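You operate a simulated robot arm through the tools that you are given. There is no shell and no other tool. Be economical: measure what you need, move in short steps, check, and stop when the job is done.

You run a simulated robot arm. Do the job below in one go: nothing can be reset, and whatever is moved stays where it is left.

TASK
Put the yellow marker on the trial run card. Put the black collar on the top of the steel table away on the draining board. Take the metal ring with the largest size on its label from the top of the steel table and put it on top of the silver number five disc. Put the upright arbor on the open shelf under the wooden table. Shut the middle left drawer. Put the black memory stick on top of the brass sleeve on the wooden table. Open the top left drawer, put the binder clip in the inside of the top left drawer, then shut the drawer. Pull the lower drawer of the blue cabinet open. The order is free. Set down upright: upright arbor.

Only the result counts: the job must be done as asked and must still hold three seconds after the hand-in. Knocking over, shifting, dropping, spilling or breaking anything else fails it.

THE ROBOT
A 6-joint arm with a fingered hand on a trunk, on a base that drives. Base frame: it is fixed to the floor where the robot stands at the start and does not move with it; the origin is under the middle of the robot, x ahead of it, y to its left, z up; the surface under the hand at the start is at about z = 0.82. Readings come in m, rad, newtons and seconds.
With the tool pointing down near the work surface it reaches from about 0.5 to 0.96 m from the robot's upright axis, wherever it stands. Its first joint turns from -2.897 to 2.897 rad. Places, roughly: binder clip (3x3x5 cm) [-5.4, -0.5, 0.9]; black collar (6x6x4 cm) [0.5, 0, 0.8]; black memory stick (2x5x2 cm) [-3.7, 1.7, 0.8]; brass sleeve (5x5x6 cm) [-3.6, 1.6, 0.8]; draining board [-5.3, -3.8, 0.9]; inside of the top left drawer [-2.1, 1.5, 0.7]; lower drawer of the blue cabinet [-0.2, -5.7, 1.1]; metal ring [0.75, -0.5, 0.75]; middle left drawer [-2.1, 1.2, 0.5]; number five disc [-0.75, 1.75, 1]; open shelf under the wooden table [-3.7, 1.6, 0.4]; top left drawer [-2.1, 1.3, 0.7]; trial run card [-0.25, 1.75, 1]; upright arbor (5x5x12 cm) [-1.3, 1.7, 1]; yellow marker [0.5, 0, 1]. Payload 5 kg.
Tool frame: the origin (TCP) lies between the finger pads and is the grasp point; the fingertips stand 0.043 m ahead of it; z points along the fingers, y is the line along which they close. Largest opening 0.144 m; the body of the gripper starts 0.05 m behind the TCP. The gripper is a hand of 5 fingers: y runs from the thumb to the fingers, the wrist lies at [-0.021, -0.133, -0.233] in the tool frame, and closing takes about 1.5 s.
Orientation is told as [roll, pitch, yaw] about the base's x, y, z axes, in that order, counted from this pose: with the fingers straight down and the wrist toward the robot, the tool's x, y and z point along [0, 1, 0], [1, 0, 0] and [0, 0, -1] of the base frame.

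THE INTERFACE
- The arm moves only by the tool arm_command. Its argument "increments" is a list of rows, each a list of 6 numbers: the shift along the tool's x, y, z in units of 50 mm (1.0 is 50 mm), then the turn, a rotation vector about the tool's x, y, z in units of 4 degrees (1.0 is 4 degrees). In form: [[x, y, z, wx, wy, wz], ...]. A call has 1 to 12 rows; each row shifts and turns the commanded pose from where the row before left it, along the tool's axes as they then stand. "jaw" is the finger opening in m, from 0 to 0.144, set as the call begins (left out, the last holds). A call with a number of a shift or a turn outside -1 to 1 is refused whole. Rows are played at 5 a second. More than 0.05 m and 0.15 rad between two rows, or a gripper value outside its range, and nothing of the call is played. Where a pose cannot be reached the arm comes as near as it can. A force on the tool above 40 N (or 10 N above the force at the start of the call, whichever is more), or a blocked arm, ends the call early, and 0.2 s more pass. The fingers move at their own pace (about 0.072 m/s each) and stop on an object; they squeeze with about 33 N. The grip force told is the motor's: it shows also when the fingers shut on nothing. Time passes only in rows, and 0.2 s behind the last, so rows that do not move let the fingers close. The reply holds the time, the measured pose of the TCP, the force on the tool along the base axes, the opening and the grip force, in the units named above and with some noise, with the torque about the TCP (base axes, N m) and any sound that the robot's microphone picked up.
- Cameras (640 x 400 px; columns grow to the right, rows downward): "scene" is now at [0.0022, 0.1204, 1.6034]; the picture's right is [-0.50, -0.86, 0.00], its down [-0.65, 0.38, -0.66] and it looks along [0.57, -0.33, -0.75] (base axes); focal length 276 px, centre (320, 200). "wrist" rides on the gripper at [0.086, -0.108, -0.168] in the tool frame; the picture's right is [-0.80, 0.28, -0.53], its down [-0.54, -0.73, 0.42] and it looks along [-0.27, 0.63, 0.73] (tool axes); focal length 275 px, centre (320, 200). There is no depth. A picture from a camera that has moved, and an enlarged one, comes with that camera's place and axes in the base frame and with its lens. The place of the scene camera against the robot may be out by one fixed shift of up to 0.012 m in any direction.
- capture(camera): a new picture of that camera. The clock stands still meanwhile.
- raise_lower(by): slides the trunk up (or, below 0, down) by that many m; the arm and the scene camera ride with it, the base frame stays. It gives what a move gives, with no picture.
- steer(legs): drives the robot by 1 to 6 legs, each [ahead, left, turn to the left] in m, m and rad, along the robot's own axes; the way and the turn of a leg run together, so that a leg with both is an arc; at most 1.5 m and 3.142 rad a leg. The arm and the cameras ride along, it lands a little off, and it stops where it bumps. It gives what a move gives.
- curl_fingers(index, middle, ring, little, thumb_bend, thumb_turn): sets how far each is bent, from 0 (flat) to 1 (curled in); at 0.3 the hand is open as for a grip, at 0.7 the pads meet at the TCP. One left out holds its place. A second passes; each finger stops where it meets its share of the squeeze, and holds until it gets a number again. A gripper value or a shape takes the hand back. It gives what a move gives, with no picture; readings hold the bend of each and the force on index, middle, ring, little, thumb and palm. thumb_turn goes from beside the hand (0) to across from the fingers (1), as for a grip.
- hand_shape(shape): the hand has 5 fingers and takes this shape, open, in about a second: jaw (thumb against the fingers, like two jaws); tri (thumb and two fingers); tip (a fingertip pinch); poke (one finger out to press); point (the index stretched); flat (the hand flat); cup (the hand cupped); fist (a fist). The gripper value then closes the fingers along that shape, each until it touches; the sizes above hold for jaw. It gives what a move gives, with no picture.
- aim_head(pan, tilt): turns the head with the scene camera to pan (to the left, within 2.705 rad either way) and tilt (down, from -0.506 to 1.204), counted from straight ahead of the robot. It gives what a move gives.
- close_up(camera, box): a new picture of the part [left, top, right, bottom] of that camera's present view, enlarged. The clock stands still meanwhile.
- finish_job(): hands the job in; it is judged then, once.

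Work in short steps. Places have to be worked out from the pictures, the camera data and where the tool is seen: move nearer, look again, correct. Check each grasp and each placing, and mend what went wrong. You have 483 turns and 216 pictures in all, those below and enlarged ones among them. Open the gripper and draw the arm clear of the work before you hand the job in, unless the task says otherwise.

The tools are called after "Request:" as name(argument=value, ...) on one line, values as JSON. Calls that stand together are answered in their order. arm_command: Moves the arm, as the interface text tells. Its arguments: {"type":"object","properties":{"increments":{"type":"array"},"jaw":{"type":"number"}},"required":["increments"]} The other tools are called the same way: raise_lower (by) slides the trunk up or down; hand_shape (shape) gives the hand a shape; curl_fingers (index, middle, ring, little, thumb_bend, thumb_turn) moves the fingers one by one; steer (legs) drives the base; aim_head (pan, tilt) turns the head that bears the scene camera; capture (camera) takes a picture; close_up (camera, box) takes an enlarged picture of a part of a camera's view; finish_job () hands the job in.

At the start:

```text
time: 0.0
eef_pos: [0.4103, -0.3884, 1.0803]
tool_rot: [0.0, 0.0, -0.001]
contact_force: [-1.7, -0.1, -0.5]
moment: [0.05, 0.02, 0.0]
grip_width: 0.1434
grasp_force: 0.0
shape: jaw
bend: [0.3, 0.3, 0.3, 0.3, 0.3, 0.98]
finger forces: [0.0, 0.0, 0.0, 0.0, 0.0, 0.0]
trunk travel left (down, up): [-0.525, 0.065]
robot x, y, heading: [-0.0013, -0.0008, 0.001]
head pan, tilt: [-0.529, 0.848]
```

scene: 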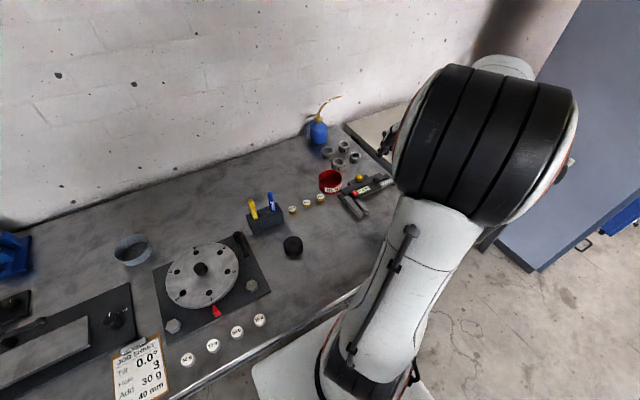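
wrist: 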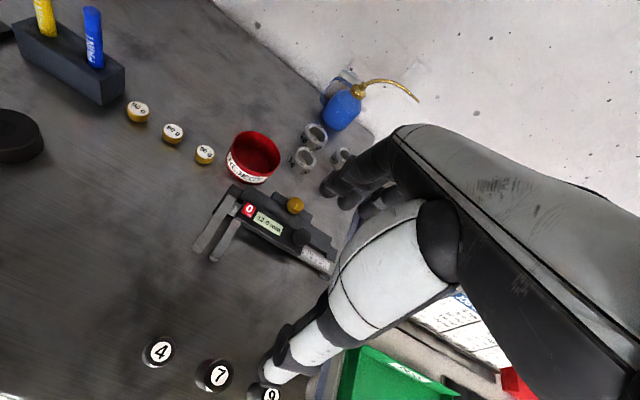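

I'll look at the steel table first, straight ahead and to the right, enlarged to see the rings and their labels.

Request:
close_up(camera="scene", box=[220, 80, 400, 260])

Request:
close_up(camera="wrist", box=[180, 80, 380, 205])

```text
2.22 times, centred on (310, 170) of scene
camera zoom: at [0.0022, 0.1204, 1.6034], right [-0.5, -0.86, 0.0], down [-0.65, 0.38, -0.66], along [0.57, -0.33, -0.75], focal length 612 px, centre (342, 267)
```

zoom: 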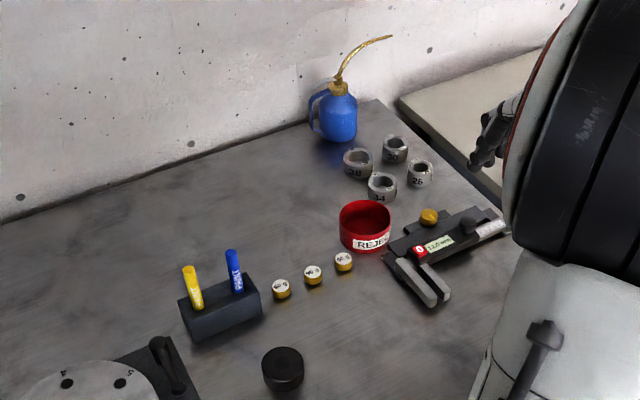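

```text
3.20 times, centred on (280, 142) of wrist
camera zoom: at [0.302, -0.3011, 1.2473], right [0.28, -0.8, 0.53], down [-0.73, -0.54, -0.42], along [0.63, -0.27, -0.73], focal length 881 px, centre (448, 384)
```

zoom: 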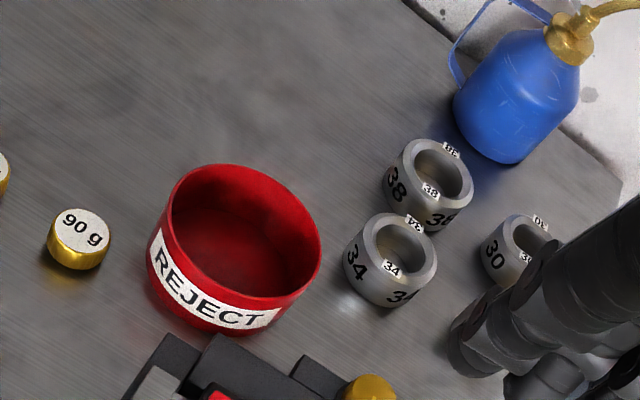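

The rings read 38, 34, 30 and 26, so ring 38 at about [0.80, -0.38] is the one. Now I look around the room to learn the layout.

Request:
aim_head(pan=1.2, tilt=0.45)

Request:
capture(camera="scene")

Request:
aim_head(pan=2.6, tilt=0.35)

Request:
capture(camera="scene")

Request:
aim_head(pan=-2.6, tilt=0.35)

Request:
capture(camera="scene")

Request:
aim_head(pan=-1.3, tilt=0.35)

Request:
capture(camera="scene")

```text
time: 1.8
eef_pos: [0.4097, -0.387, 1.08]
tool_rot: [0.0, 0.001, -0.001]
contact_force: [-0.1, 0.0, 0.0]
moment: [-0.01, -0.01, 0.02]
grip_width: 0.1438
grasp_force: 0.1
shape: jaw
bend: [0.3, 0.3, 0.3, 0.3, 0.3, 0.98]
finger forces: [0.0, 0.0, 0.0, 0.0, 0.1, 0.0]
trunk travel left (down, up): [-0.525, 0.065]
robot x, y, heading: [-0.0025, -0.0003, -0.004]
head pan, tilt: [1.201, 0.45]
```

```text
211 pictures are left
camera scene: at [-0.0321, 0.2455, 1.6377], right [0.93, -0.36, 0.0], down [-0.16, -0.41, -0.9], along [0.33, 0.84, -0.44], focal length 276 px, centre (320, 200)
```

scene: 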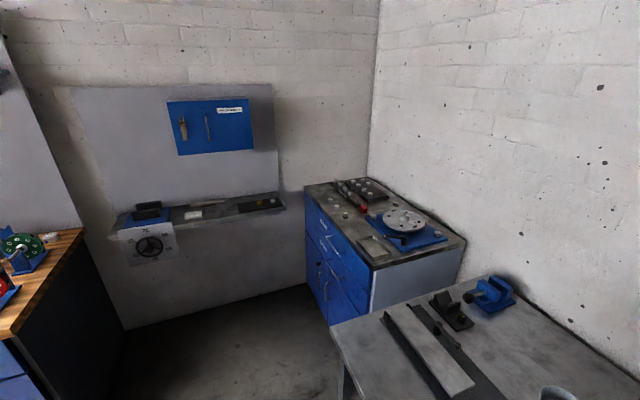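

```text
time: 3.3
eef_pos: [0.41, -0.3867, 1.0812]
tool_rot: [0.001, 0.0, -0.001]
contact_force: [0.3, -0.3, -0.1]
moment: [-0.03, 0.0, -0.02]
grip_width: 0.1435
grasp_force: 0.0
shape: jaw
bend: [0.3, 0.3, 0.3, 0.3, 0.3, 0.98]
finger forces: [0.1, 0.1, 0.1, 0.0, 0.1, 0.1]
trunk travel left (down, up): [-0.525, 0.065]
robot x, y, heading: [-0.0004, 0.001, -0.0]
head pan, tilt: [2.601, 0.351]
```

```text
210 pictures are left
camera scene: at [-0.1452, 0.2079, 1.647], right [0.52, 0.86, 0.0], down [0.29, -0.18, -0.94], along [-0.8, 0.48, -0.34], focal length 276 px, centre (320, 200)
```

scene: 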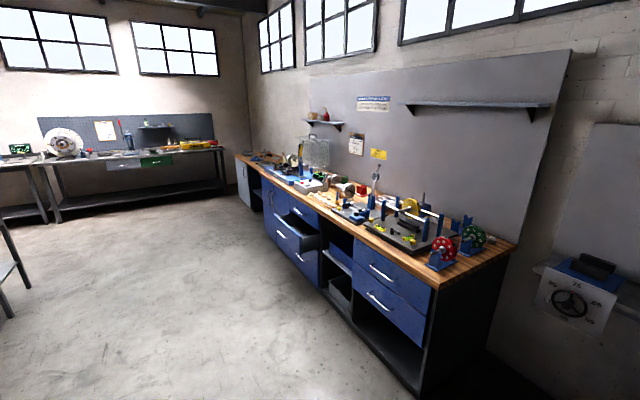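

```text
time: 7.3
eef_pos: [0.4093, -0.3885, 1.081]
tool_rot: [0.0, 0.0, -0.001]
contact_force: [0.0, 0.1, 0.5]
moment: [-0.01, 0.0, 0.03]
grip_width: 0.1438
grasp_force: 0.0
shape: jaw
bend: [0.3, 0.3, 0.3, 0.3, 0.3, 0.98]
finger forces: [0.0, 0.0, 0.1, 0.1, 0.0, 0.0]
trunk travel left (down, up): [-0.525, 0.065]
robot x, y, heading: [-0.0017, -0.0014, 0.006]
head pan, tilt: [-2.601, 0.351]
```

```text
209 pictures are left
camera scene: at [-0.1452, 0.1119, 1.647], right [-0.52, 0.86, 0.0], down [0.29, 0.18, -0.94], along [-0.8, -0.48, -0.34], focal length 276 px, centre (320, 200)
```

scene: 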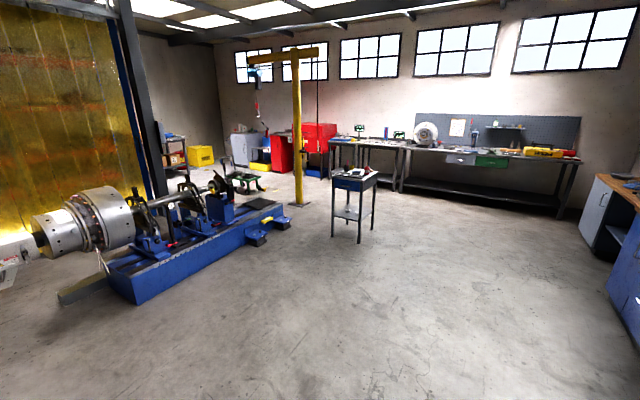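

```text
time: 8.8
eef_pos: [0.41, -0.3868, 1.0802]
tool_rot: [0.001, 0.001, -0.003]
contact_force: [0.0, 0.2, -0.2]
moment: [0.0, 0.01, 0.01]
grip_width: 0.1438
grasp_force: 0.1
shape: jaw
bend: [0.3, 0.3, 0.3, 0.3, 0.3, 0.98]
finger forces: [0.0, 0.0, 0.0, 0.0, 0.1, 0.0]
trunk travel left (down, up): [-0.525, 0.065]
robot x, y, heading: [-0.0045, -0.0045, -0.003]
head pan, tilt: [-1.3, 0.351]
```

```text
208 pictures are left
camera scene: at [-0.0405, 0.0701, 1.647], right [-0.96, -0.27, 0.0], down [-0.09, 0.33, -0.94], along [0.25, -0.91, -0.34], focal length 276 px, centre (320, 200)
```

scene: 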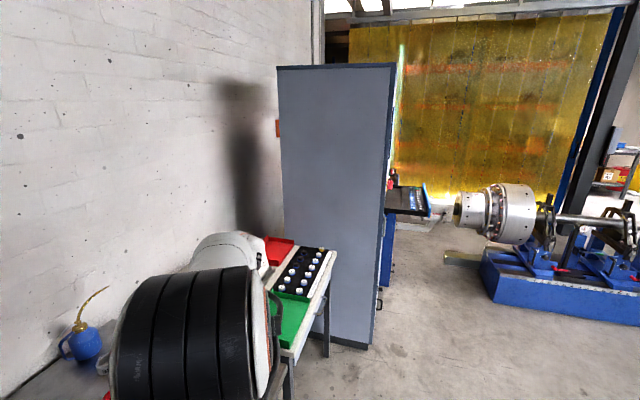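

The layout is clear: bench with drawers on the left wall, shelf panel near the corner, blue cabinet to the right. I start with the yellow marker (about [0.60, 0.02], standing in the holder); first I look at the hand itself in the tip shape.

Request:
hand_shape(shape="tip")

Request:
aim_head(pan=-0.45, tilt=0.75)

Request:
capture(camera="scene")

Request:
capture(camera="wrist")

```text
time: 9.7
eef_pos: [0.4097, -0.3881, 1.0809]
tool_rot: [-0.002, -0.001, -0.001]
contact_force: [0.2, -0.4, 0.9]
moment: [-0.03, -0.01, -0.03]
grip_width: 0.1438
grasp_force: 0.0
shape: tip
bend: [0.3, 0.98, 0.99, 0.99, 0.3, 0.98]
finger forces: [0.0, 0.0, 0.0, 0.1, 0.0, 0.0]
trunk travel left (down, up): [-0.525, 0.065]
robot x, y, heading: [0.0025, 0.0001, 0.003]
head pan, tilt: [-1.3, 0.351]
```

```text
time: 10.9
eef_pos: [0.4098, -0.3878, 1.0808]
tool_rot: [0.001, 0.0, -0.001]
contact_force: [0.3, 0.2, -0.2]
moment: [-0.03, 0.02, 0.0]
grip_width: 0.1437
grasp_force: 0.1
shape: tip
bend: [0.3, 0.98, 0.99, 0.99, 0.3, 0.98]
finger forces: [0.0, 0.0, 0.0, 0.1, 0.0, 0.0]
trunk travel left (down, up): [-0.525, 0.065]
robot x, y, heading: [0.0015, 0.0017, -0.004]
head pan, tilt: [-0.45, 0.75]
```

```text
207 pictures are left
camera scene: at [0.0092, 0.1237, 1.6114], right [-0.44, -0.9, 0.0], down [-0.61, 0.3, -0.73], along [0.66, -0.32, -0.68], focal length 276 px, centre (320, 200)
```

scene: 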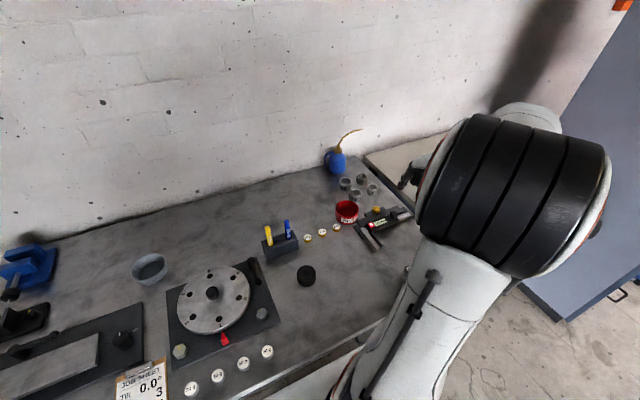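

```text
206 pictures are left
camera wrist: at [0.302, -0.3011, 1.2473], right [0.28, -0.8, 0.53], down [-0.73, -0.54, -0.42], along [0.63, -0.27, -0.73], focal length 275 px, centre (320, 200)
```

wrist: 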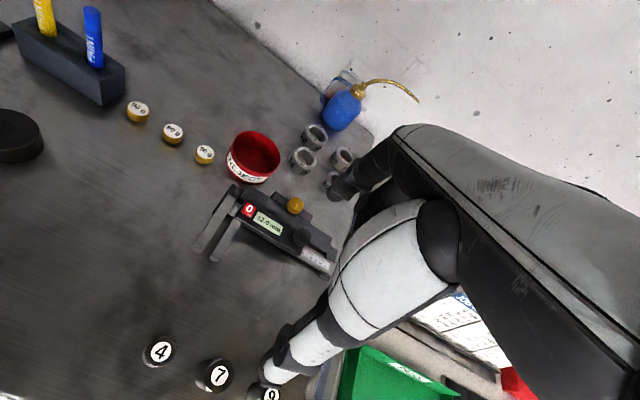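

The thumb is at the near side and the index at the far side. I close the tip pinch in the air to see where the pads meet relative to the TCP.

Request:
arm_command(increments=[[0, 0, 0, 0, 0, 0], [0, 0, 0, 0, 0, 0], [0, 0, 0, 0, 0, 0], [0, 0, 0, 0, 0, 0], [0, 0, 0, 0, 0, 0], [0, 0, 0, 0, 0, 0], [0, 0, 0, 0, 0, 0]], jaw=0.02)

Request:
capture(camera="wrist")

```text
time: 12.5
eef_pos: [0.4097, -0.3874, 1.08]
tool_rot: [0.0, -0.001, -0.003]
contact_force: [0.2, -1.1, 0.0]
moment: [-0.03, -0.01, 0.0]
grip_width: 0.0205
grasp_force: 0.0
shape: tip
bend: [0.72, 0.98, 0.99, 0.99, 0.74, 1.0]
finger forces: [0.0, 0.1, 0.0, 0.0, 0.1, 0.1]
trunk travel left (down, up): [-0.525, 0.065]
robot x, y, heading: [0.0017, -0.0017, 0.0]
head pan, tilt: [-0.45, 0.75]
```

```text
205 pictures are left
camera wrist: at [0.302, -0.3011, 1.2473], right [0.28, -0.8, 0.53], down [-0.73, -0.54, -0.42], along [0.63, -0.27, -0.73], focal length 275 px, centre (320, 200)
```

wrist: 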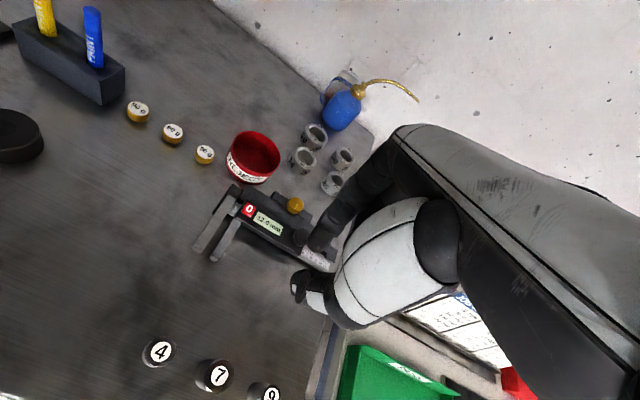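

The pads meet at the TCP line. I'll pinch the marker with the hand sideways-tilted (axis ~35° below horizontal) so I can later lay it flat. First I turn the hand 90° about its axis.

Request:
arm_command(increments=[[0, 0, 0, 0, 0, 1], [0, 0, 0, 0, 0, 1], [0, 0, 0, 0, 0, 1], [0, 0, 0, 0, 0, 1], [0, 0, 0, 0, 0, 1], [0, 0, 0, 0, 0, 1], [0, 0, 0, 0, 0, 1], [0, 0, 0, 0, 0, 1], [0, 0, 0, 0, 0, 1], [0, 0, 0, 0, 0, 1], [0, 0, 0, 0, 0, 1], [0, 0, 0, 0, 0, 1]], jaw=0.06)

Request:
arm_command(increments=[[0, 0, 0, 0, 0, 1], [0, 0, 0, 0, 0, 1], [0, 0, 0, 0, 0, 1], [0, 0, 0, 0, 0, 1], [0, 0, 0, 0, 0, 1], [0, 0, 0, 0, 0, 1], [0, 0, 0, 0, 0, 1], [0, 0, 0, 0, 0, 1], [0, 0, 0, 0, 0, 1], [0, 0, 0, 0, 0, 1], [0, 0, 0, 0, 0, 0.5], [0, -1, 0, 0, 0, 0]])

Request:
arm_command(increments=[[0, -1, 0, 0, 0, 0], [0, -1, 0, 0, 0, 0], [0, -1, 0, 0, 0, 0], [0, -1, 0, 0, 0, 0], [0, -1, 0, 0, 0, 0], [0, -1, 0, 0, 0, 0], [0, -1, 0, 0, 0, 0], [0, 0, 0, 0, 0, 0]])

```text
time: 15.1
eef_pos: [0.409, -0.3873, 1.082]
tool_rot: [-0.003, 0.002, -0.84]
contact_force: [0.2, -1.0, -0.3]
moment: [0.03, 0.01, 0.05]
grip_width: 0.0596
grasp_force: 0.0
shape: tip
bend: [0.73, 0.98, 0.99, 0.99, 0.72, 1.0]
finger forces: [0.1, 0.1, 0.1, 0.1, 0.1, 0.0]
trunk travel left (down, up): [-0.525, 0.065]
robot x, y, heading: [0.0027, 0.004, 0.005]
head pan, tilt: [-0.45, 0.75]
```

```text
time: 17.7
eef_pos: [0.4092, -0.3368, 1.0818]
tool_rot: [0.0, 0.001, -1.573]
contact_force: [0.2, -0.2, -0.3]
moment: [0.04, -0.02, -0.01]
grip_width: 0.0597
grasp_force: 0.1
shape: tip
bend: [0.73, 0.98, 0.99, 0.99, 0.72, 1.0]
finger forces: [0.1, 0.0, 0.0, 0.0, 0.1, 0.0]
trunk travel left (down, up): [-0.525, 0.065]
robot x, y, heading: [-0.001, -0.0034, -0.003]
head pan, tilt: [-0.45, 0.75]
```

```text
time: 19.5
eef_pos: [0.4116, 0.0126, 1.0816]
tool_rot: [0.001, -0.001, -1.574]
contact_force: [0.2, -0.3, -0.6]
moment: [-0.01, 0.0, -0.04]
grip_width: 0.0599
grasp_force: 0.0
shape: tip
bend: [0.73, 0.98, 0.99, 0.99, 0.72, 1.0]
finger forces: [0.0, 0.0, 0.0, 0.0, 0.1, 0.0]
trunk travel left (down, up): [-0.525, 0.065]
robot x, y, heading: [-0.0029, 0.0006, -0.0]
head pan, tilt: [-0.45, 0.75]
```

Hand turned and centred on the marker's side. Now pitch the fingers forward by 48° and check with both cameras.

Request:
arm_command(increments=[[0, 0, 0, 0, 1, 0], [0, 0, 0, 0, 1, 0], [0, 0, 0, 0, 1, 0], [0, 0, 0, 0, 1, 0], [0, 0, 0, 0, 1, 0], [0, 0, 0, 0, 1, 0], [0, 0, 0, 0, 1, 0], [0, 0, 0, 0, 1, 0], [0, 0, 0, 0, 1, 0], [0, 0, 0, 0, 1, 0], [0, 0, 0, 0, 1, 0], [0, 0, 0, 0, 1, 0]])

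Request:
aim_head(pan=-0.1, tilt=0.85)

Request:
capture(camera="scene")

Request:
capture(camera="wrist")

```text
time: 22.1
eef_pos: [0.4489, 0.0432, 1.1067]
tool_rot: [0.837, -0.002, -1.576]
contact_force: [0.0, 0.7, 0.9]
moment: [-0.05, 0.0, 0.02]
grip_width: 0.0599
grasp_force: 0.0
shape: tip
bend: [0.73, 0.98, 0.99, 0.99, 0.72, 1.0]
finger forces: [0.0, 0.1, 0.0, 0.1, 0.0, 0.1]
out of reach, approached as far as the arm can: row 9, 10, 11, 12
trunk travel left (down, up): [-0.525, 0.065]
robot x, y, heading: [0.0015, -0.001, -0.001]
head pan, tilt: [-0.45, 0.75]
```

```text
time: 22.9
eef_pos: [0.4471, 0.0432, 1.1064]
tool_rot: [0.834, 0.0, -1.576]
contact_force: [0.2, -0.5, -0.1]
moment: [0.01, 0.01, 0.01]
grip_width: 0.0601
grasp_force: 0.0
shape: tip
bend: [0.73, 0.98, 0.99, 0.99, 0.72, 1.0]
finger forces: [0.0, 0.1, 0.0, 0.0, 0.0, 0.0]
trunk travel left (down, up): [-0.525, 0.065]
robot x, y, heading: [0.0021, -0.0059, 0.002]
head pan, tilt: [-0.099, 0.85]
```

```text
204 pictures are left
camera scene: at [0.0124, 0.1521, 1.6033], right [-0.1, -0.99, 0.0], down [-0.75, 0.08, -0.66], along [0.66, -0.07, -0.75], focal length 276 px, centre (320, 200)
```

scene: 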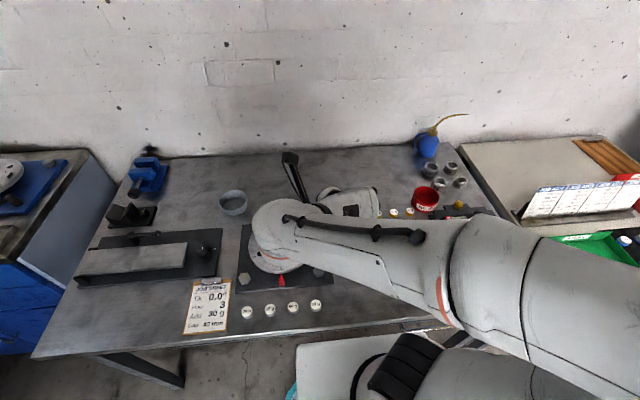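

```text
203 pictures are left
camera wrist: at [0.3827, 0.152, 1.2824], right [-0.93, -0.28, -0.23], down [-0.05, 0.73, -0.69], along [0.36, -0.63, -0.69], focal length 275 px, centre (320, 200)
```

wrist: 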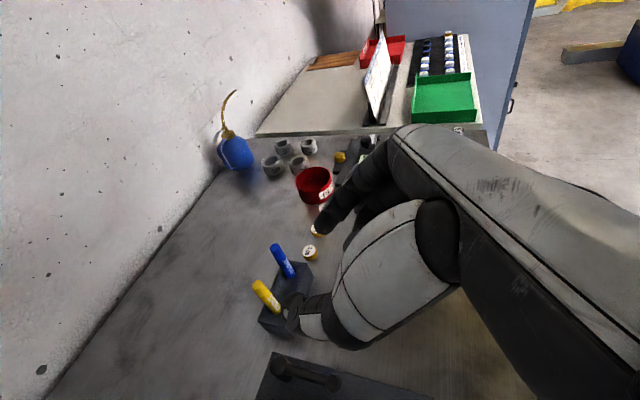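

Both views put the yellow marker at about [0.60, 0.022], its top near z 0.95 and the holder's top near 0.867. I move to a point 10 cm short of it along the tool axis.

Request:
arm_command(increments=[[-0.25, 0.14, 0.92, 0, 0, 0], [-0.25, 0.14, 0.92, 0, 0, 0], [-0.25, 0.14, 0.92, 0, 0, 0], [0, 0, 0, 0, 0, 0]])

Request:
capture(camera="wrist")

```text
time: 23.9
eef_pos: [0.5281, 0.0269, 1.0465]
tool_rot: [0.821, -0.001, -1.572]
contact_force: [0.3, 0.5, 0.1]
moment: [-0.02, -0.02, -0.04]
grip_width: 0.0599
grasp_force: 0.1
shape: tip
bend: [0.73, 0.98, 0.99, 0.99, 0.72, 1.0]
finger forces: [0.1, 0.0, 0.0, 0.1, 0.1, 0.1]
out of reach, approached as far as the arm can: row 2, 3
trunk travel left (down, up): [-0.525, 0.065]
robot x, y, heading: [-0.0011, 0.0015, 0.001]
head pan, tilt: [-0.099, 0.85]
```

```text
202 pictures are left
camera wrist: at [0.4649, 0.1352, 1.2222], right [-0.93, -0.28, -0.22], down [-0.06, 0.72, -0.69], along [0.35, -0.63, -0.69], focal length 275 px, centre (320, 200)
```

wrist: 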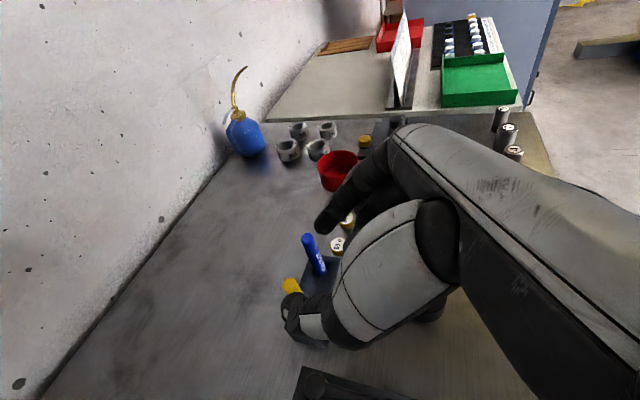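

The reach limit is being met because the wrist sits too near the body. I back the base off by 0.15 m and then continue forward.

Request:
steer(legs=[[-0.15, 0, 0]])

Request:
arm_command(increments=[[0, 0, 0, 0, 0, 0], [0.66, 0, 0.74, 0, 0, 0], [0.66, 0, 0.74, 0, 0, 0], [0, 0, 0, 0, 0, 0]])

```text
time: 25.3
eef_pos: [0.3785, 0.026, 1.0462]
tool_rot: [0.823, -0.001, -1.573]
contact_force: [-1.5, 0.7, 0.1]
moment: [0.06, -0.03, 0.0]
grip_width: 0.0601
grasp_force: 0.0
shape: tip
bend: [0.73, 0.98, 0.99, 0.99, 0.72, 1.0]
finger forces: [0.1, 0.0, 0.0, 0.0, 0.1, 0.0]
trunk travel left (down, up): [-0.525, 0.065]
robot x, y, heading: [-0.1471, -0.004, 0.004]
head pan, tilt: [-0.099, 0.85]
```

```text
time: 26.3
eef_pos: [0.4774, 0.0228, 1.044]
tool_rot: [0.821, -0.001, -1.575]
contact_force: [-0.3, -0.3, 0.6]
moment: [0.01, 0.03, 0.02]
grip_width: 0.0599
grasp_force: 0.0
shape: tip
bend: [0.73, 0.98, 0.99, 0.99, 0.72, 1.0]
finger forces: [0.1, 0.0, 0.0, 0.0, 0.1, 0.1]
trunk travel left (down, up): [-0.525, 0.065]
robot x, y, heading: [-0.1481, -0.0015, -0.002]
head pan, tilt: [-0.099, 0.85]
```

Now 10 cm-short pregrasp at about [0.527, 0.022, 0.987].

Request:
arm_command(increments=[[-0.075, 0, 0.755, 0, 0, 0], [-0.075, 0, 0.755, 0, 0, 0], [0, 0, 0, 0, 0, 0]])

Request:
capture(camera="wrist")

Request:
capture(camera="scene")

```text
time: 27.1
eef_pos: [0.5354, 0.027, 1.0023]
tool_rot: [0.81, -0.002, -1.579]
contact_force: [-0.2, -0.1, -0.4]
moment: [0.04, -0.05, 0.03]
grip_width: 0.0602
grasp_force: 0.0
shape: tip
bend: [0.73, 0.98, 0.99, 0.99, 0.72, 1.0]
finger forces: [0.0, 0.0, 0.1, 0.0, 0.0, 0.0]
out of reach, approached as far as the arm can: row 1, 2
trunk travel left (down, up): [-0.525, 0.065]
robot x, y, heading: [-0.1485, -0.0006, -0.003]
head pan, tilt: [-0.099, 0.85]
```

```text
201 pictures are left
camera wrist: at [0.4744, 0.1373, 1.1797], right [-0.94, -0.28, -0.21], down [-0.06, 0.72, -0.69], along [0.34, -0.63, -0.7], focal length 275 px, centre (320, 200)
```

wrist: 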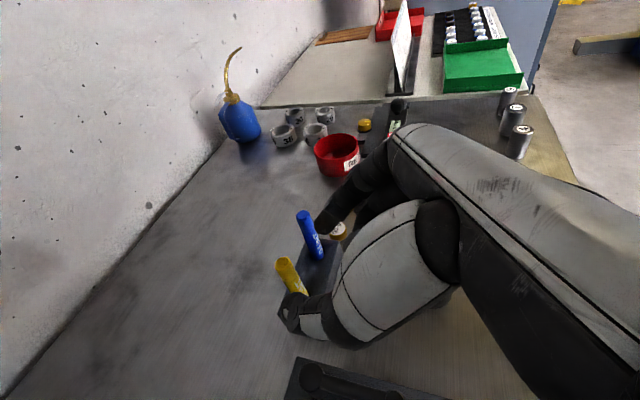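

```text
200 pictures are left
camera scene: at [-0.1349, 0.1523, 1.6033], right [-0.1, -0.99, 0.0], down [-0.75, 0.08, -0.66], along [0.66, -0.07, -0.75], focal length 276 px, centre (320, 200)
```

scene: 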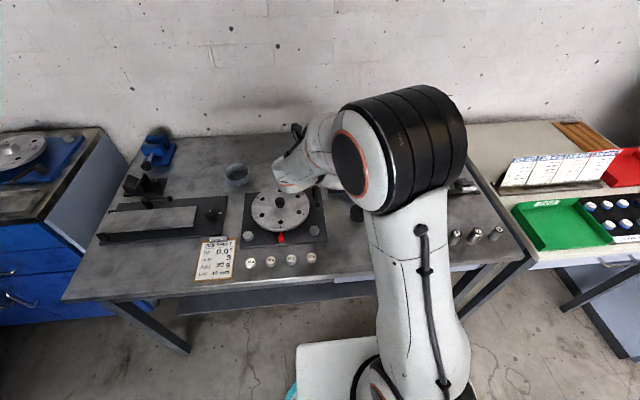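

Low poses with this tilt are limited by the arm, so I'll go above the marker and let the trunk carry the hand straight down around it.

Request:
arm_command(increments=[[0.72, 0.05, 0.21, 0, 0, 0], [0.72, 0.05, 0.21, 0, 0, 0], [0, 0, 0, 0, 0, 0]])

Request:
capture(camera="wrist")

```text
time: 27.9
eef_pos: [0.5995, 0.0219, 1.0411]
tool_rot: [0.821, -0.001, -1.574]
contact_force: [-0.1, -0.3, -0.3]
moment: [-0.01, 0.0, -0.04]
grip_width: 0.06
grasp_force: 0.2
shape: tip
bend: [0.73, 0.98, 0.99, 0.99, 0.72, 1.0]
finger forces: [0.0, 0.0, 0.0, 0.0, 0.0, 0.0]
trunk travel left (down, up): [-0.525, 0.065]
robot x, y, heading: [-0.1494, 0.0007, -0.006]
head pan, tilt: [-0.099, 0.85]
```

```text
199 pictures are left
camera wrist: at [0.5374, 0.1312, 1.2177], right [-0.93, -0.28, -0.22], down [-0.06, 0.72, -0.69], along [0.35, -0.63, -0.69], focal length 275 px, centre (320, 200)
```

wrist: 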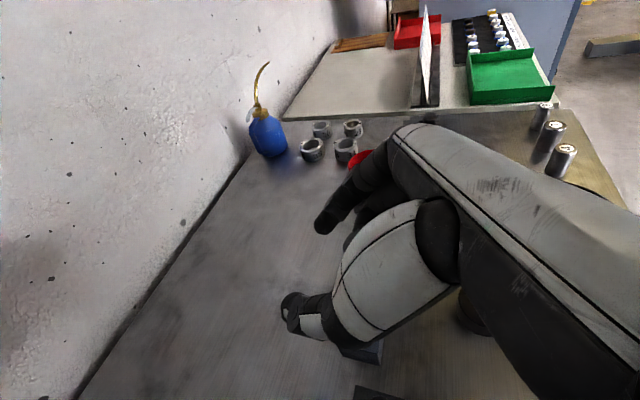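

The hand is above the marker. I lower the trunk 6 cm and look.

Request:
raise_lower(by=-0.06)

Request:
capture(camera="wrist")

Request:
close_up(camera="scene", box=[240, 90, 440, 215])

```text
time: 28.9
eef_pos: [0.5999, 0.0223, 0.9814]
tool_rot: [0.821, -0.003, -1.573]
contact_force: [0.1, -0.4, 0.9]
moment: [0.01, 0.06, 0.03]
grip_width: 0.06
grasp_force: 0.1
shape: tip
bend: [0.73, 0.98, 0.99, 0.99, 0.72, 1.0]
finger forces: [0.0, 0.0, 0.1, 0.0, 0.1, 0.2]
trunk travel left (down, up): [-0.465, 0.125]
robot x, y, heading: [-0.1485, 0.0022, -0.002]
head pan, tilt: [-0.099, 0.85]
```

```text
198 pictures are left
camera wrist: at [0.537, 0.1313, 1.1578], right [-0.93, -0.28, -0.22], down [-0.06, 0.72, -0.69], along [0.35, -0.63, -0.69], focal length 275 px, centre (320, 200)
```

wrist: 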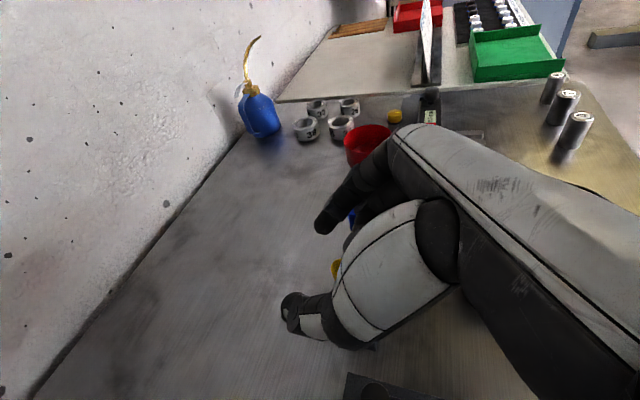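

```text
3.20 times, centred on (340, 152) of scene
camera zoom: at [-0.1351, 0.1523, 1.5433], right [-0.1, -0.99, 0.0], down [-0.75, 0.08, -0.66], along [0.66, -0.07, -0.75], focal length 882 px, centre (256, 352)
```

zoom: 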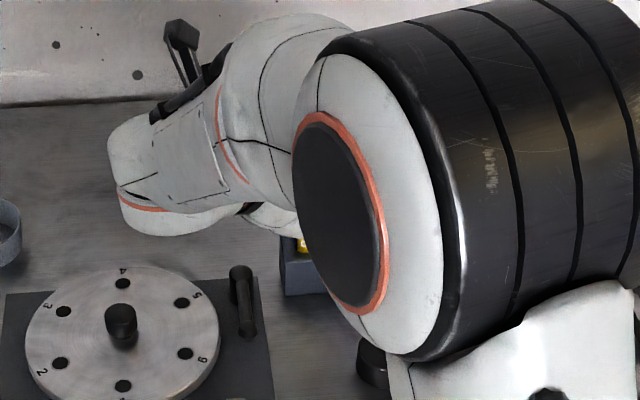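

Yellow top appears between thumb and palm line as computed, blue just beyond the index. I lower in small steps, watching forces.

Request:
raise_lower(by=-0.025)

Request:
close_up(camera="wrist", box=[250, 150, 450, 350])

```text
time: 29.6
eef_pos: [0.5998, 0.0224, 0.9567]
tool_rot: [0.821, -0.001, -1.576]
contact_force: [0.7, -0.5, -0.5]
moment: [0.0, -0.01, -0.03]
grip_width: 0.06
grasp_force: 0.3
shape: tip
bend: [0.73, 0.98, 0.99, 0.99, 0.72, 1.0]
finger forces: [0.1, 0.0, 0.0, 0.0, 0.1, 0.0]
trunk travel left (down, up): [-0.44, 0.15]
robot x, y, heading: [-0.1467, -0.0, -0.006]
head pan, tilt: [-0.099, 0.85]
```

```text
2.00 times, centred on (350, 250) of wrist
camera zoom: at [0.537, 0.1313, 1.1327], right [-0.93, -0.28, -0.22], down [-0.06, 0.72, -0.69], along [0.35, -0.63, -0.69], focal length 551 px, centre (260, 100)
```

zoom: 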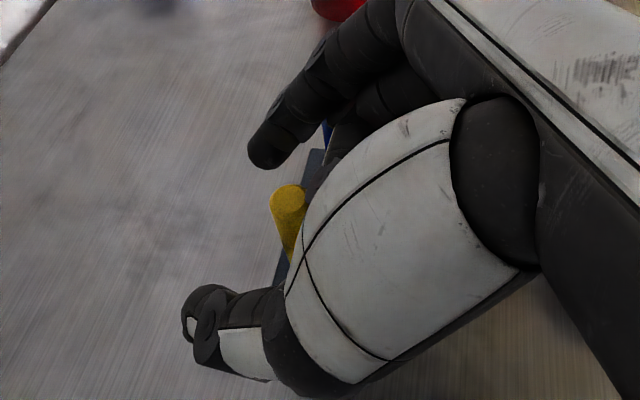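

No contact yet; yellow stands between the thumb and index. Two more centimetres down.

Request:
raise_lower(by=-0.02)

Request:
close_up(camera="wrist", box=[250, 150, 450, 350])

```text
time: 30.3
eef_pos: [0.5999, 0.0214, 0.9365]
tool_rot: [0.82, -0.002, -1.572]
contact_force: [-0.4, -0.3, -0.6]
moment: [-0.03, 0.0, 0.01]
grip_width: 0.06
grasp_force: 0.1
shape: tip
bend: [0.73, 0.98, 0.99, 0.99, 0.72, 1.0]
finger forces: [0.0, 0.0, 0.1, 0.0, 0.1, 0.1]
trunk travel left (down, up): [-0.42, 0.17]
robot x, y, heading: [-0.1472, 0.0014, -0.001]
head pan, tilt: [-0.099, 0.85]
```

```text
2.00 times, centred on (350, 250) of wrist
camera zoom: at [0.537, 0.1313, 1.1127], right [-0.93, -0.28, -0.22], down [-0.06, 0.72, -0.69], along [0.35, -0.63, -0.69], focal length 551 px, centre (260, 100)
```

zoom: 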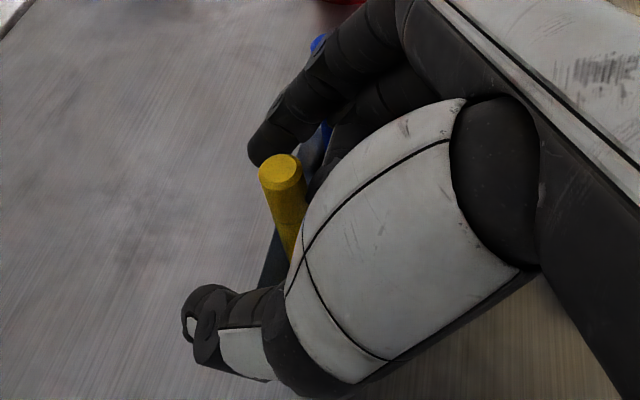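

The marker stands centred between the pads. I close the pinch.

Request:
arm_command(increments=[[0, 0, 0, 0, 0, 0], [0, 0, 0, 0, 0, 0], [0, 0, 0, 0, 0, 0], [0, 0, 0, 0, 0, 0], [0, 0, 0, 0, 0, 0], [0, 0, 0, 0, 0, 0]], jaw=0.0)

Request:
close_up(camera="wrist", box=[250, 150, 450, 350])

```text
time: 31.7
eef_pos: [0.6001, 0.0231, 0.9353]
tool_rot: [0.821, -0.002, -1.575]
contact_force: [0.8, 0.0, -0.3]
moment: [0.0, 0.02, -0.01]
grip_width: 0.0
grasp_force: 33.4
shape: tip
bend: [0.7, 1.0, 1.0, 1.0, 0.66, 1.0]
finger forces: [4.5, 0.0, 0.0, 0.0, 4.4, 0.0]
trunk travel left (down, up): [-0.42, 0.17]
robot x, y, heading: [-0.1464, 0.0004, -0.0]
head pan, tilt: [-0.099, 0.85]
```

```text
2.00 times, centred on (350, 250) of wrist
camera zoom: at [0.5371, 0.1313, 1.1126], right [-0.93, -0.28, -0.22], down [-0.06, 0.72, -0.69], along [0.35, -0.63, -0.69], focal length 551 px, centre (260, 100)
```

zoom: 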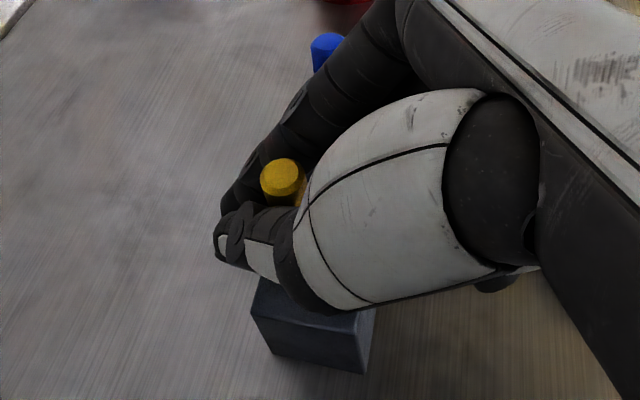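

The forces show contact on index and thumb (4.5 N), though the width reads 0. I test by lifting 3 cm and looking.

Request:
raise_lower(by=0.03)

Request:
capture(camera="wrist")

```text
time: 32.4
eef_pos: [0.5996, 0.0213, 0.9658]
tool_rot: [0.821, -0.001, -1.574]
contact_force: [0.5, 0.1, -0.4]
moment: [0.03, -0.01, 0.02]
grip_width: 0.0
grasp_force: 33.2
shape: tip
bend: [0.7, 1.0, 1.0, 1.0, 0.66, 1.0]
finger forces: [4.6, 0.0, 0.0, 0.0, 4.4, 0.1]
trunk travel left (down, up): [-0.45, 0.14]
robot x, y, heading: [-0.1487, 0.0001, 0.002]
head pan, tilt: [-0.099, 0.85]
```

```text
193 pictures are left
camera wrist: at [0.5372, 0.1313, 1.1425], right [-0.93, -0.28, -0.22], down [-0.06, 0.72, -0.69], along [0.35, -0.63, -0.69], focal length 275 px, centre (320, 200)
```

wrist: 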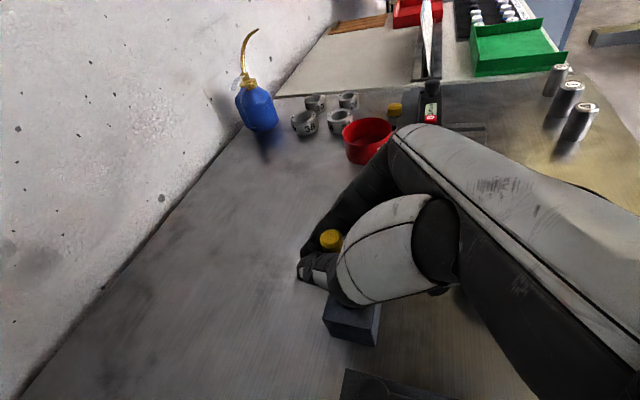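

The marker kept its place in the hand while the hand rose, so it is held. I raise further and look from the scene camera.

Request:
raise_lower(by=0.12)

Request:
close_up(camera="scene", box=[240, 90, 440, 215])

```text
time: 33.9
eef_pos: [0.5994, 0.0223, 1.0865]
tool_rot: [0.822, -0.001, -1.574]
contact_force: [0.1, 0.2, -0.6]
moment: [0.0, 0.03, 0.02]
grip_width: 0.0
grasp_force: 33.0
shape: tip
bend: [0.7, 1.0, 1.0, 1.0, 0.66, 1.0]
finger forces: [4.5, 0.1, 0.0, 0.1, 4.4, 0.0]
trunk travel left (down, up): [-0.57, 0.02]
robot x, y, heading: [-0.1474, -0.0014, 0.002]
head pan, tilt: [-0.099, 0.85]
```

```text
3.20 times, centred on (340, 152) of scene
camera zoom: at [-0.1349, 0.1524, 1.6482], right [-0.1, -0.99, 0.0], down [-0.75, 0.08, -0.66], along [0.66, -0.07, -0.75], focal length 882 px, centre (256, 352)
```

zoom: 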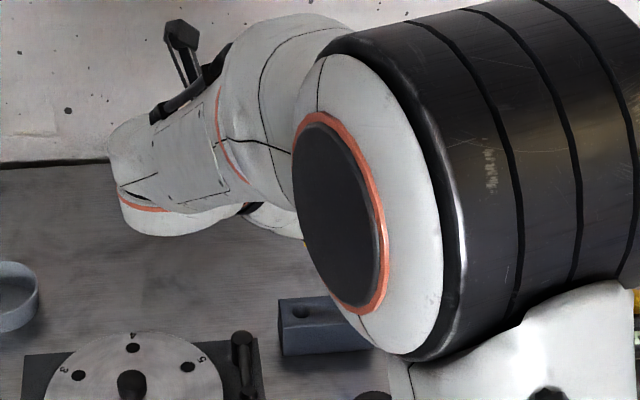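

The hole is empty: the marker is in hand. I back off, turn left toward the shelf panel and look.

Request:
steer(legs=[[-0.1, 0, 0], [0, 0, 1.571], [0.2, 0, 0]])

Request:
aim_head(pan=0.2, tilt=0.5)

Request:
capture(camera="scene")

Request:
capture(camera="wrist")

```text
time: 40.1
eef_pos: [-0.2814, 0.9517, 1.0861]
tool_rot: [0.821, 0.0, 0.008]
contact_force: [-0.6, 0.2, 0.0]
moment: [-0.02, 0.0, 0.01]
grip_width: 0.0
grasp_force: 32.8
shape: tip
bend: [0.7, 1.0, 1.0, 1.0, 0.66, 1.0]
finger forces: [4.4, 0.1, 0.0, 0.0, 4.2, 0.0]
trunk travel left (down, up): [-0.57, 0.02]
robot x, y, heading: [-0.25, 0.2042, 1.582]
head pan, tilt: [-0.099, 0.85]
```

```text
time: 41.0
eef_pos: [-0.2828, 0.9514, 1.0862]
tool_rot: [0.821, -0.002, 0.009]
contact_force: [0.1, -0.1, -0.3]
moment: [0.04, -0.01, 0.03]
grip_width: 0.0
grasp_force: 33.7
shape: tip
bend: [0.7, 1.0, 1.0, 1.0, 0.66, 1.0]
finger forces: [4.4, 0.0, 0.1, 0.0, 4.2, 0.0]
trunk travel left (down, up): [-0.57, 0.02]
robot x, y, heading: [-0.2509, 0.2024, 1.585]
head pan, tilt: [0.201, 0.499]
```

```text
191 pictures are left
camera scene: at [-0.43, 0.2359, 1.6782], right [0.98, 0.21, 0.0], down [0.1, -0.47, -0.88], along [-0.18, 0.86, -0.48], focal length 276 px, centre (320, 200)
```

scene: 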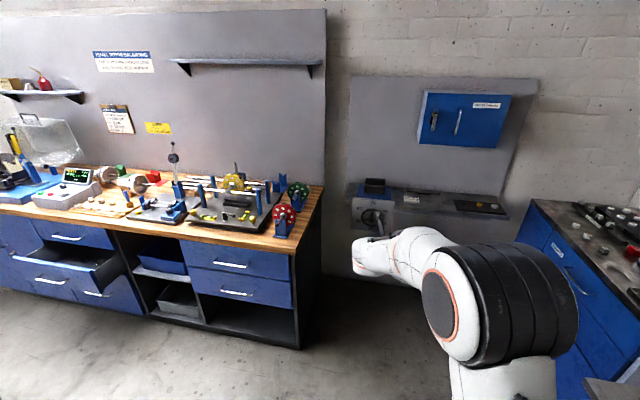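

```text
190 pictures are left
camera wrist: at [-0.3897, 0.8869, 1.2625], right [0.29, -0.93, -0.22], down [-0.72, -0.07, -0.69], along [0.63, 0.36, -0.69], focal length 275 px, centre (320, 200)
```

wrist: 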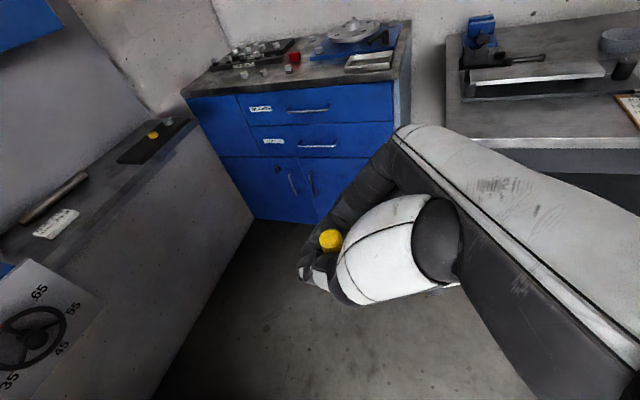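

I zoom on the shelf to identify the card.

Request:
close_up(camera="scene", box=[340, 160, 520, 240])

Request:
close_up(camera="wrist", box=[0, 100, 220, 400])

Request:
close_up(camera="scene", box=[120, 140, 330, 250])

```text
3.56 times, centred on (430, 200) of scene
camera zoom: at [-0.43, 0.2359, 1.6782], right [0.98, 0.21, 0.0], down [0.1, -0.47, -0.88], along [-0.18, 0.86, -0.48], focal length 980 px, centre (-71, 200)
```

zoom: 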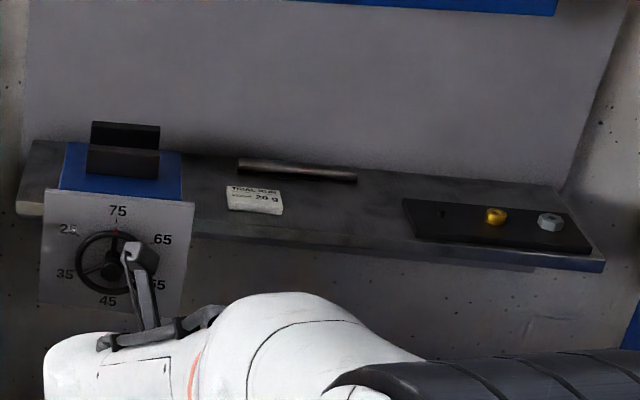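

```text
1.33 times, centred on (110, 250) of wrist
camera zoom: at [-0.3897, 0.8869, 1.2625], right [0.29, -0.93, -0.22], down [-0.72, -0.07, -0.69], along [0.63, 0.36, -0.69], focal length 367 px, centre (600, 133)
```

zoom: 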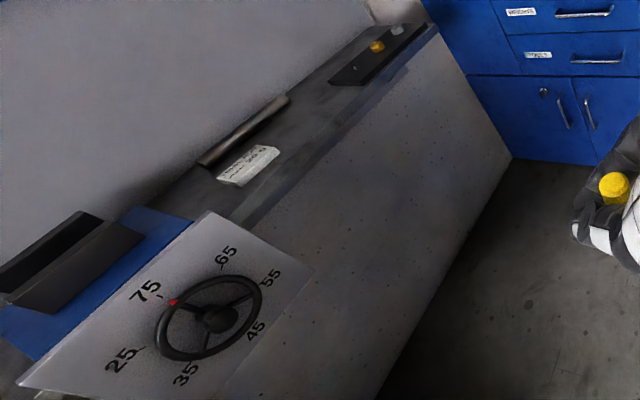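

```text
3.05 times, centred on (225, 195) of scene
camera zoom: at [-0.43, 0.2359, 1.6782], right [0.98, 0.21, 0.0], down [0.1, -0.47, -0.88], along [-0.18, 0.86, -0.48], focal length 840 px, centre (610, 215)
```

zoom: 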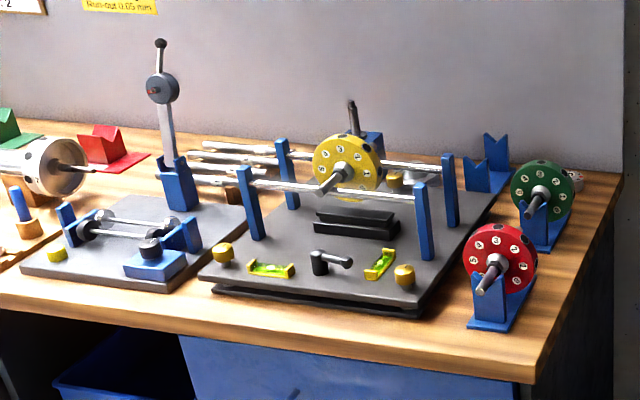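

The card ("TRIAL RUN 20 g") triangulates to about [-0.197, 1.729, 0.90], ~9×7 cm, with a rod behind at y≈1.84. I roll the hand 180° about its axis so the marker can be laid flat with its long end toward the wall.

Request:
arm_command(increments=[[0, 0, 0, 0, 0, -1], [0, 0, 0, 0, 0, -1], [0, 0, 0, 0, 0, -1], [0, 0, 0, 0, 0, -1], [0, 0, 0, 0, 0, -1], [0, 0, 0, 0, 0, -1], [0, 0, 0, 0, 0, -1], [0, 0, 0, 0, 0, -1], [0, 0, 0, 0, 0, -1], [0, 0, 0, 0, 0, -1], [0, 0, 0, 0, 0, -1], [0, 0, 0, 0, 0, -1]])

Request:
arm_command(increments=[[0, 0, 0, 0, 0, -1], [0, 0, 0, 0, 0, -1], [0, 0, 0, 0, 0, -1], [0, 0, 0, 0, 0, -1], [0, 0, 0, 0, 0, -1], [0, 0, 0, 0, 0, -1], [0, 0, 0, 0, 0, -1], [0, 0, 0, 0, 0, -1], [0, 0, 0, 0, 0, -1], [0, 0, 0, 0, 0, -1], [0, 0, 0, 0, 0, -1], [0, 0, 0, 0, 0, -1]])

```text
time: 43.6
eef_pos: [-0.282, 0.9522, 1.0875]
tool_rot: [0.619, -0.577, 0.657]
contact_force: [0.8, -0.9, -1.1]
moment: [0.0, 0.02, 0.01]
grip_width: 0.0
grasp_force: 33.0
shape: tip
bend: [0.7, 1.0, 1.0, 1.0, 0.66, 1.0]
finger forces: [4.3, 0.1, 0.0, 0.1, 4.1, 0.0]
trunk travel left (down, up): [-0.57, 0.02]
robot x, y, heading: [-0.2511, 0.2052, 1.584]
head pan, tilt: [0.201, 0.499]
```

```text
time: 46.2
eef_pos: [-0.4343, 0.9596, 1.1853]
tool_rot: [-0.119, -0.8, 1.719]
contact_force: [-0.1, 0.5, -0.7]
moment: [-0.03, 0.0, -0.04]
grip_width: 0.0001
grasp_force: 32.7
shape: tip
bend: [0.7, 1.0, 1.0, 1.0, 0.66, 1.0]
finger forces: [4.3, 0.0, 0.0, 0.0, 4.0, 0.1]
out of reach, approached as far as the arm can: row 5, 6, 7, 8, 9, 10, 11, 12
trunk travel left (down, up): [-0.57, 0.02]
robot x, y, heading: [-0.2482, 0.203, 1.582]
head pan, tilt: [0.201, 0.499]
```

The forward-pitched mid pose is too near the body; I extend the hand ~8 cm forward and continue the roll.

Request:
arm_command(increments=[[0, 0.83, 0.87, 0, 0, 0], [-0.5, 0.5, 0.5, 0, 0, 0], [-0.5, 0, 0, 0, 0, 0], [-0.5, 0, 0, 0, 0, -1], [0, 0, 0, 0, 0, -1], [0, 0, 0, 0, 0, -1], [0, 0, 0, 0, 0, -1], [0, 0, 0, 0, 0, -1], [0, 0, 0, 0, 0, -1], [0, 0, 0, 0, 0, -1], [0, 0, 0, 0, 0, -1], [0, 0, 0, 0, 0, -1]])

Request:
capture(camera="scene")

```text
refused: row 1 steps farther than a row can; nothing moved
```

```text
186 pictures are left
camera scene: at [-0.4302, 0.2359, 1.6782], right [0.98, 0.21, 0.0], down [0.1, -0.47, -0.88], along [-0.18, 0.86, -0.48], focal length 276 px, centre (320, 200)
```

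scene: 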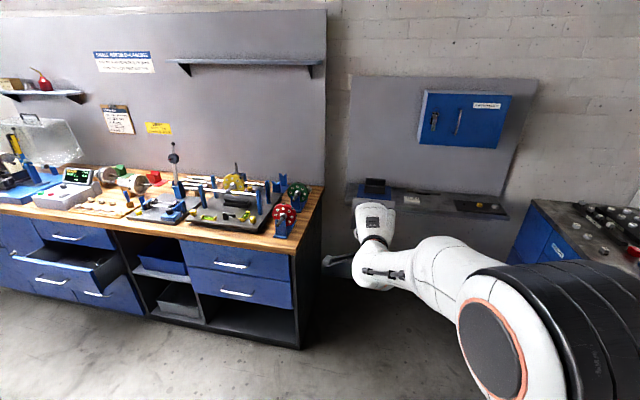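

The shift norm must stay under 50 mm per row; I resend with shorter rows.

Request:
arm_command(increments=[[0, 0.66, 0.7, 0, 0, 0], [-0.4, 0.6, 0.6, 0, 0, 0], [-0.9, 0, 0, 0, 0, 0], [-0.9, 0, 0, 0, 0, -1], [0, 0, 0, 0, 0, -1], [0, 0, 0, 0, 0, -1], [0, 0, 0, 0, 0, -1], [0, 0, 0, 0, 0, -1], [0, 0, 0, 0, 0, -1], [0, 0, 0, 0, 0, -1], [0, 0, 0, 0, 0, -1], [0, 0, 0, 0, 0, -1]])

```text
time: 48.8
eef_pos: [-0.4879, 1.07, 1.2779]
tool_rot: [-0.532, -0.581, 2.26]
contact_force: [0.2, 0.6, 0.1]
moment: [-0.01, 0.04, 0.0]
grip_width: 0.0
grasp_force: 32.8
shape: tip
bend: [0.7, 1.0, 1.0, 1.0, 0.66, 1.0]
finger forces: [4.3, 0.0, 0.0, 0.0, 3.9, 0.2]
out of reach, approached as far as the arm can: row 1, 2, 3, 4, 5, 6, 7, 8, 9, 10, 11, 12
trunk travel left (down, up): [-0.57, 0.02]
robot x, y, heading: [-0.253, 0.2005, 1.577]
head pan, tilt: [0.201, 0.499]
```

The arm can't roll further here, but the marker is already near-horizontal (top raised ~10°), pointing diagonally. That orientation suits the card too; I just level it by 12.5° about tool y and check.

Request:
arm_command(increments=[[0, 0, 0, 0, -1, 0], [0, 0, 0, 0, -1, 0], [0, 0, 0, 0, -1, 0], [0, 0, 0, 0, 0, 0]])

Request:
capture(camera="wrist")

Request:
capture(camera="scene")

```text
time: 49.8
eef_pos: [-0.4918, 1.0721, 1.282]
tool_rot: [-0.781, -0.572, 2.353]
contact_force: [0.8, 0.6, -0.5]
moment: [0.0, 0.01, -0.04]
grip_width: 0.0
grasp_force: 33.3
shape: tip
bend: [0.7, 1.0, 1.0, 1.0, 0.66, 1.0]
finger forces: [4.0, 0.0, 0.0, 0.0, 3.7, 0.0]
trunk travel left (down, up): [-0.57, 0.02]
robot x, y, heading: [-0.2513, 0.2055, 1.581]
head pan, tilt: [0.201, 0.499]
```

```text
185 pictures are left
camera wrist: at [-0.5322, 0.8582, 1.2715], right [0.33, -0.06, 0.94], down [0.95, 0.02, -0.33], along [0.0, 1.0, 0.06], focal length 275 px, centre (320, 200)
```

wrist: 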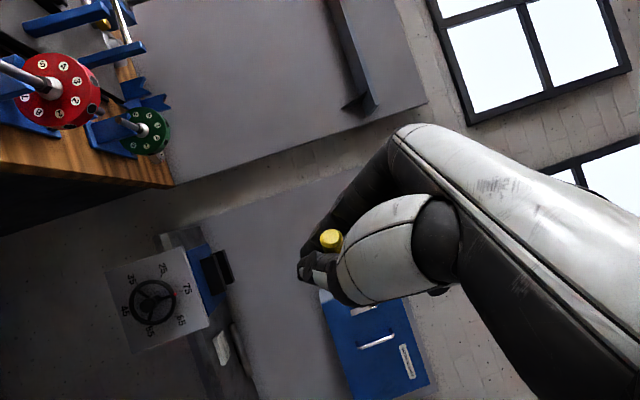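

```text
184 pictures are left
camera scene: at [-0.4301, 0.236, 1.6783], right [0.98, 0.21, 0.0], down [0.1, -0.47, -0.88], along [-0.18, 0.86, -0.48], focal length 276 px, centre (320, 200)
```

scene: 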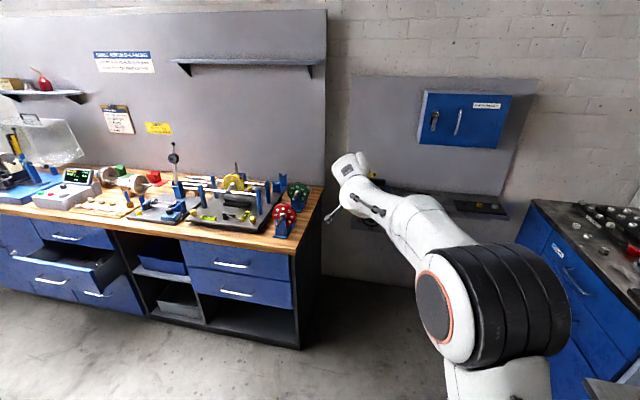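

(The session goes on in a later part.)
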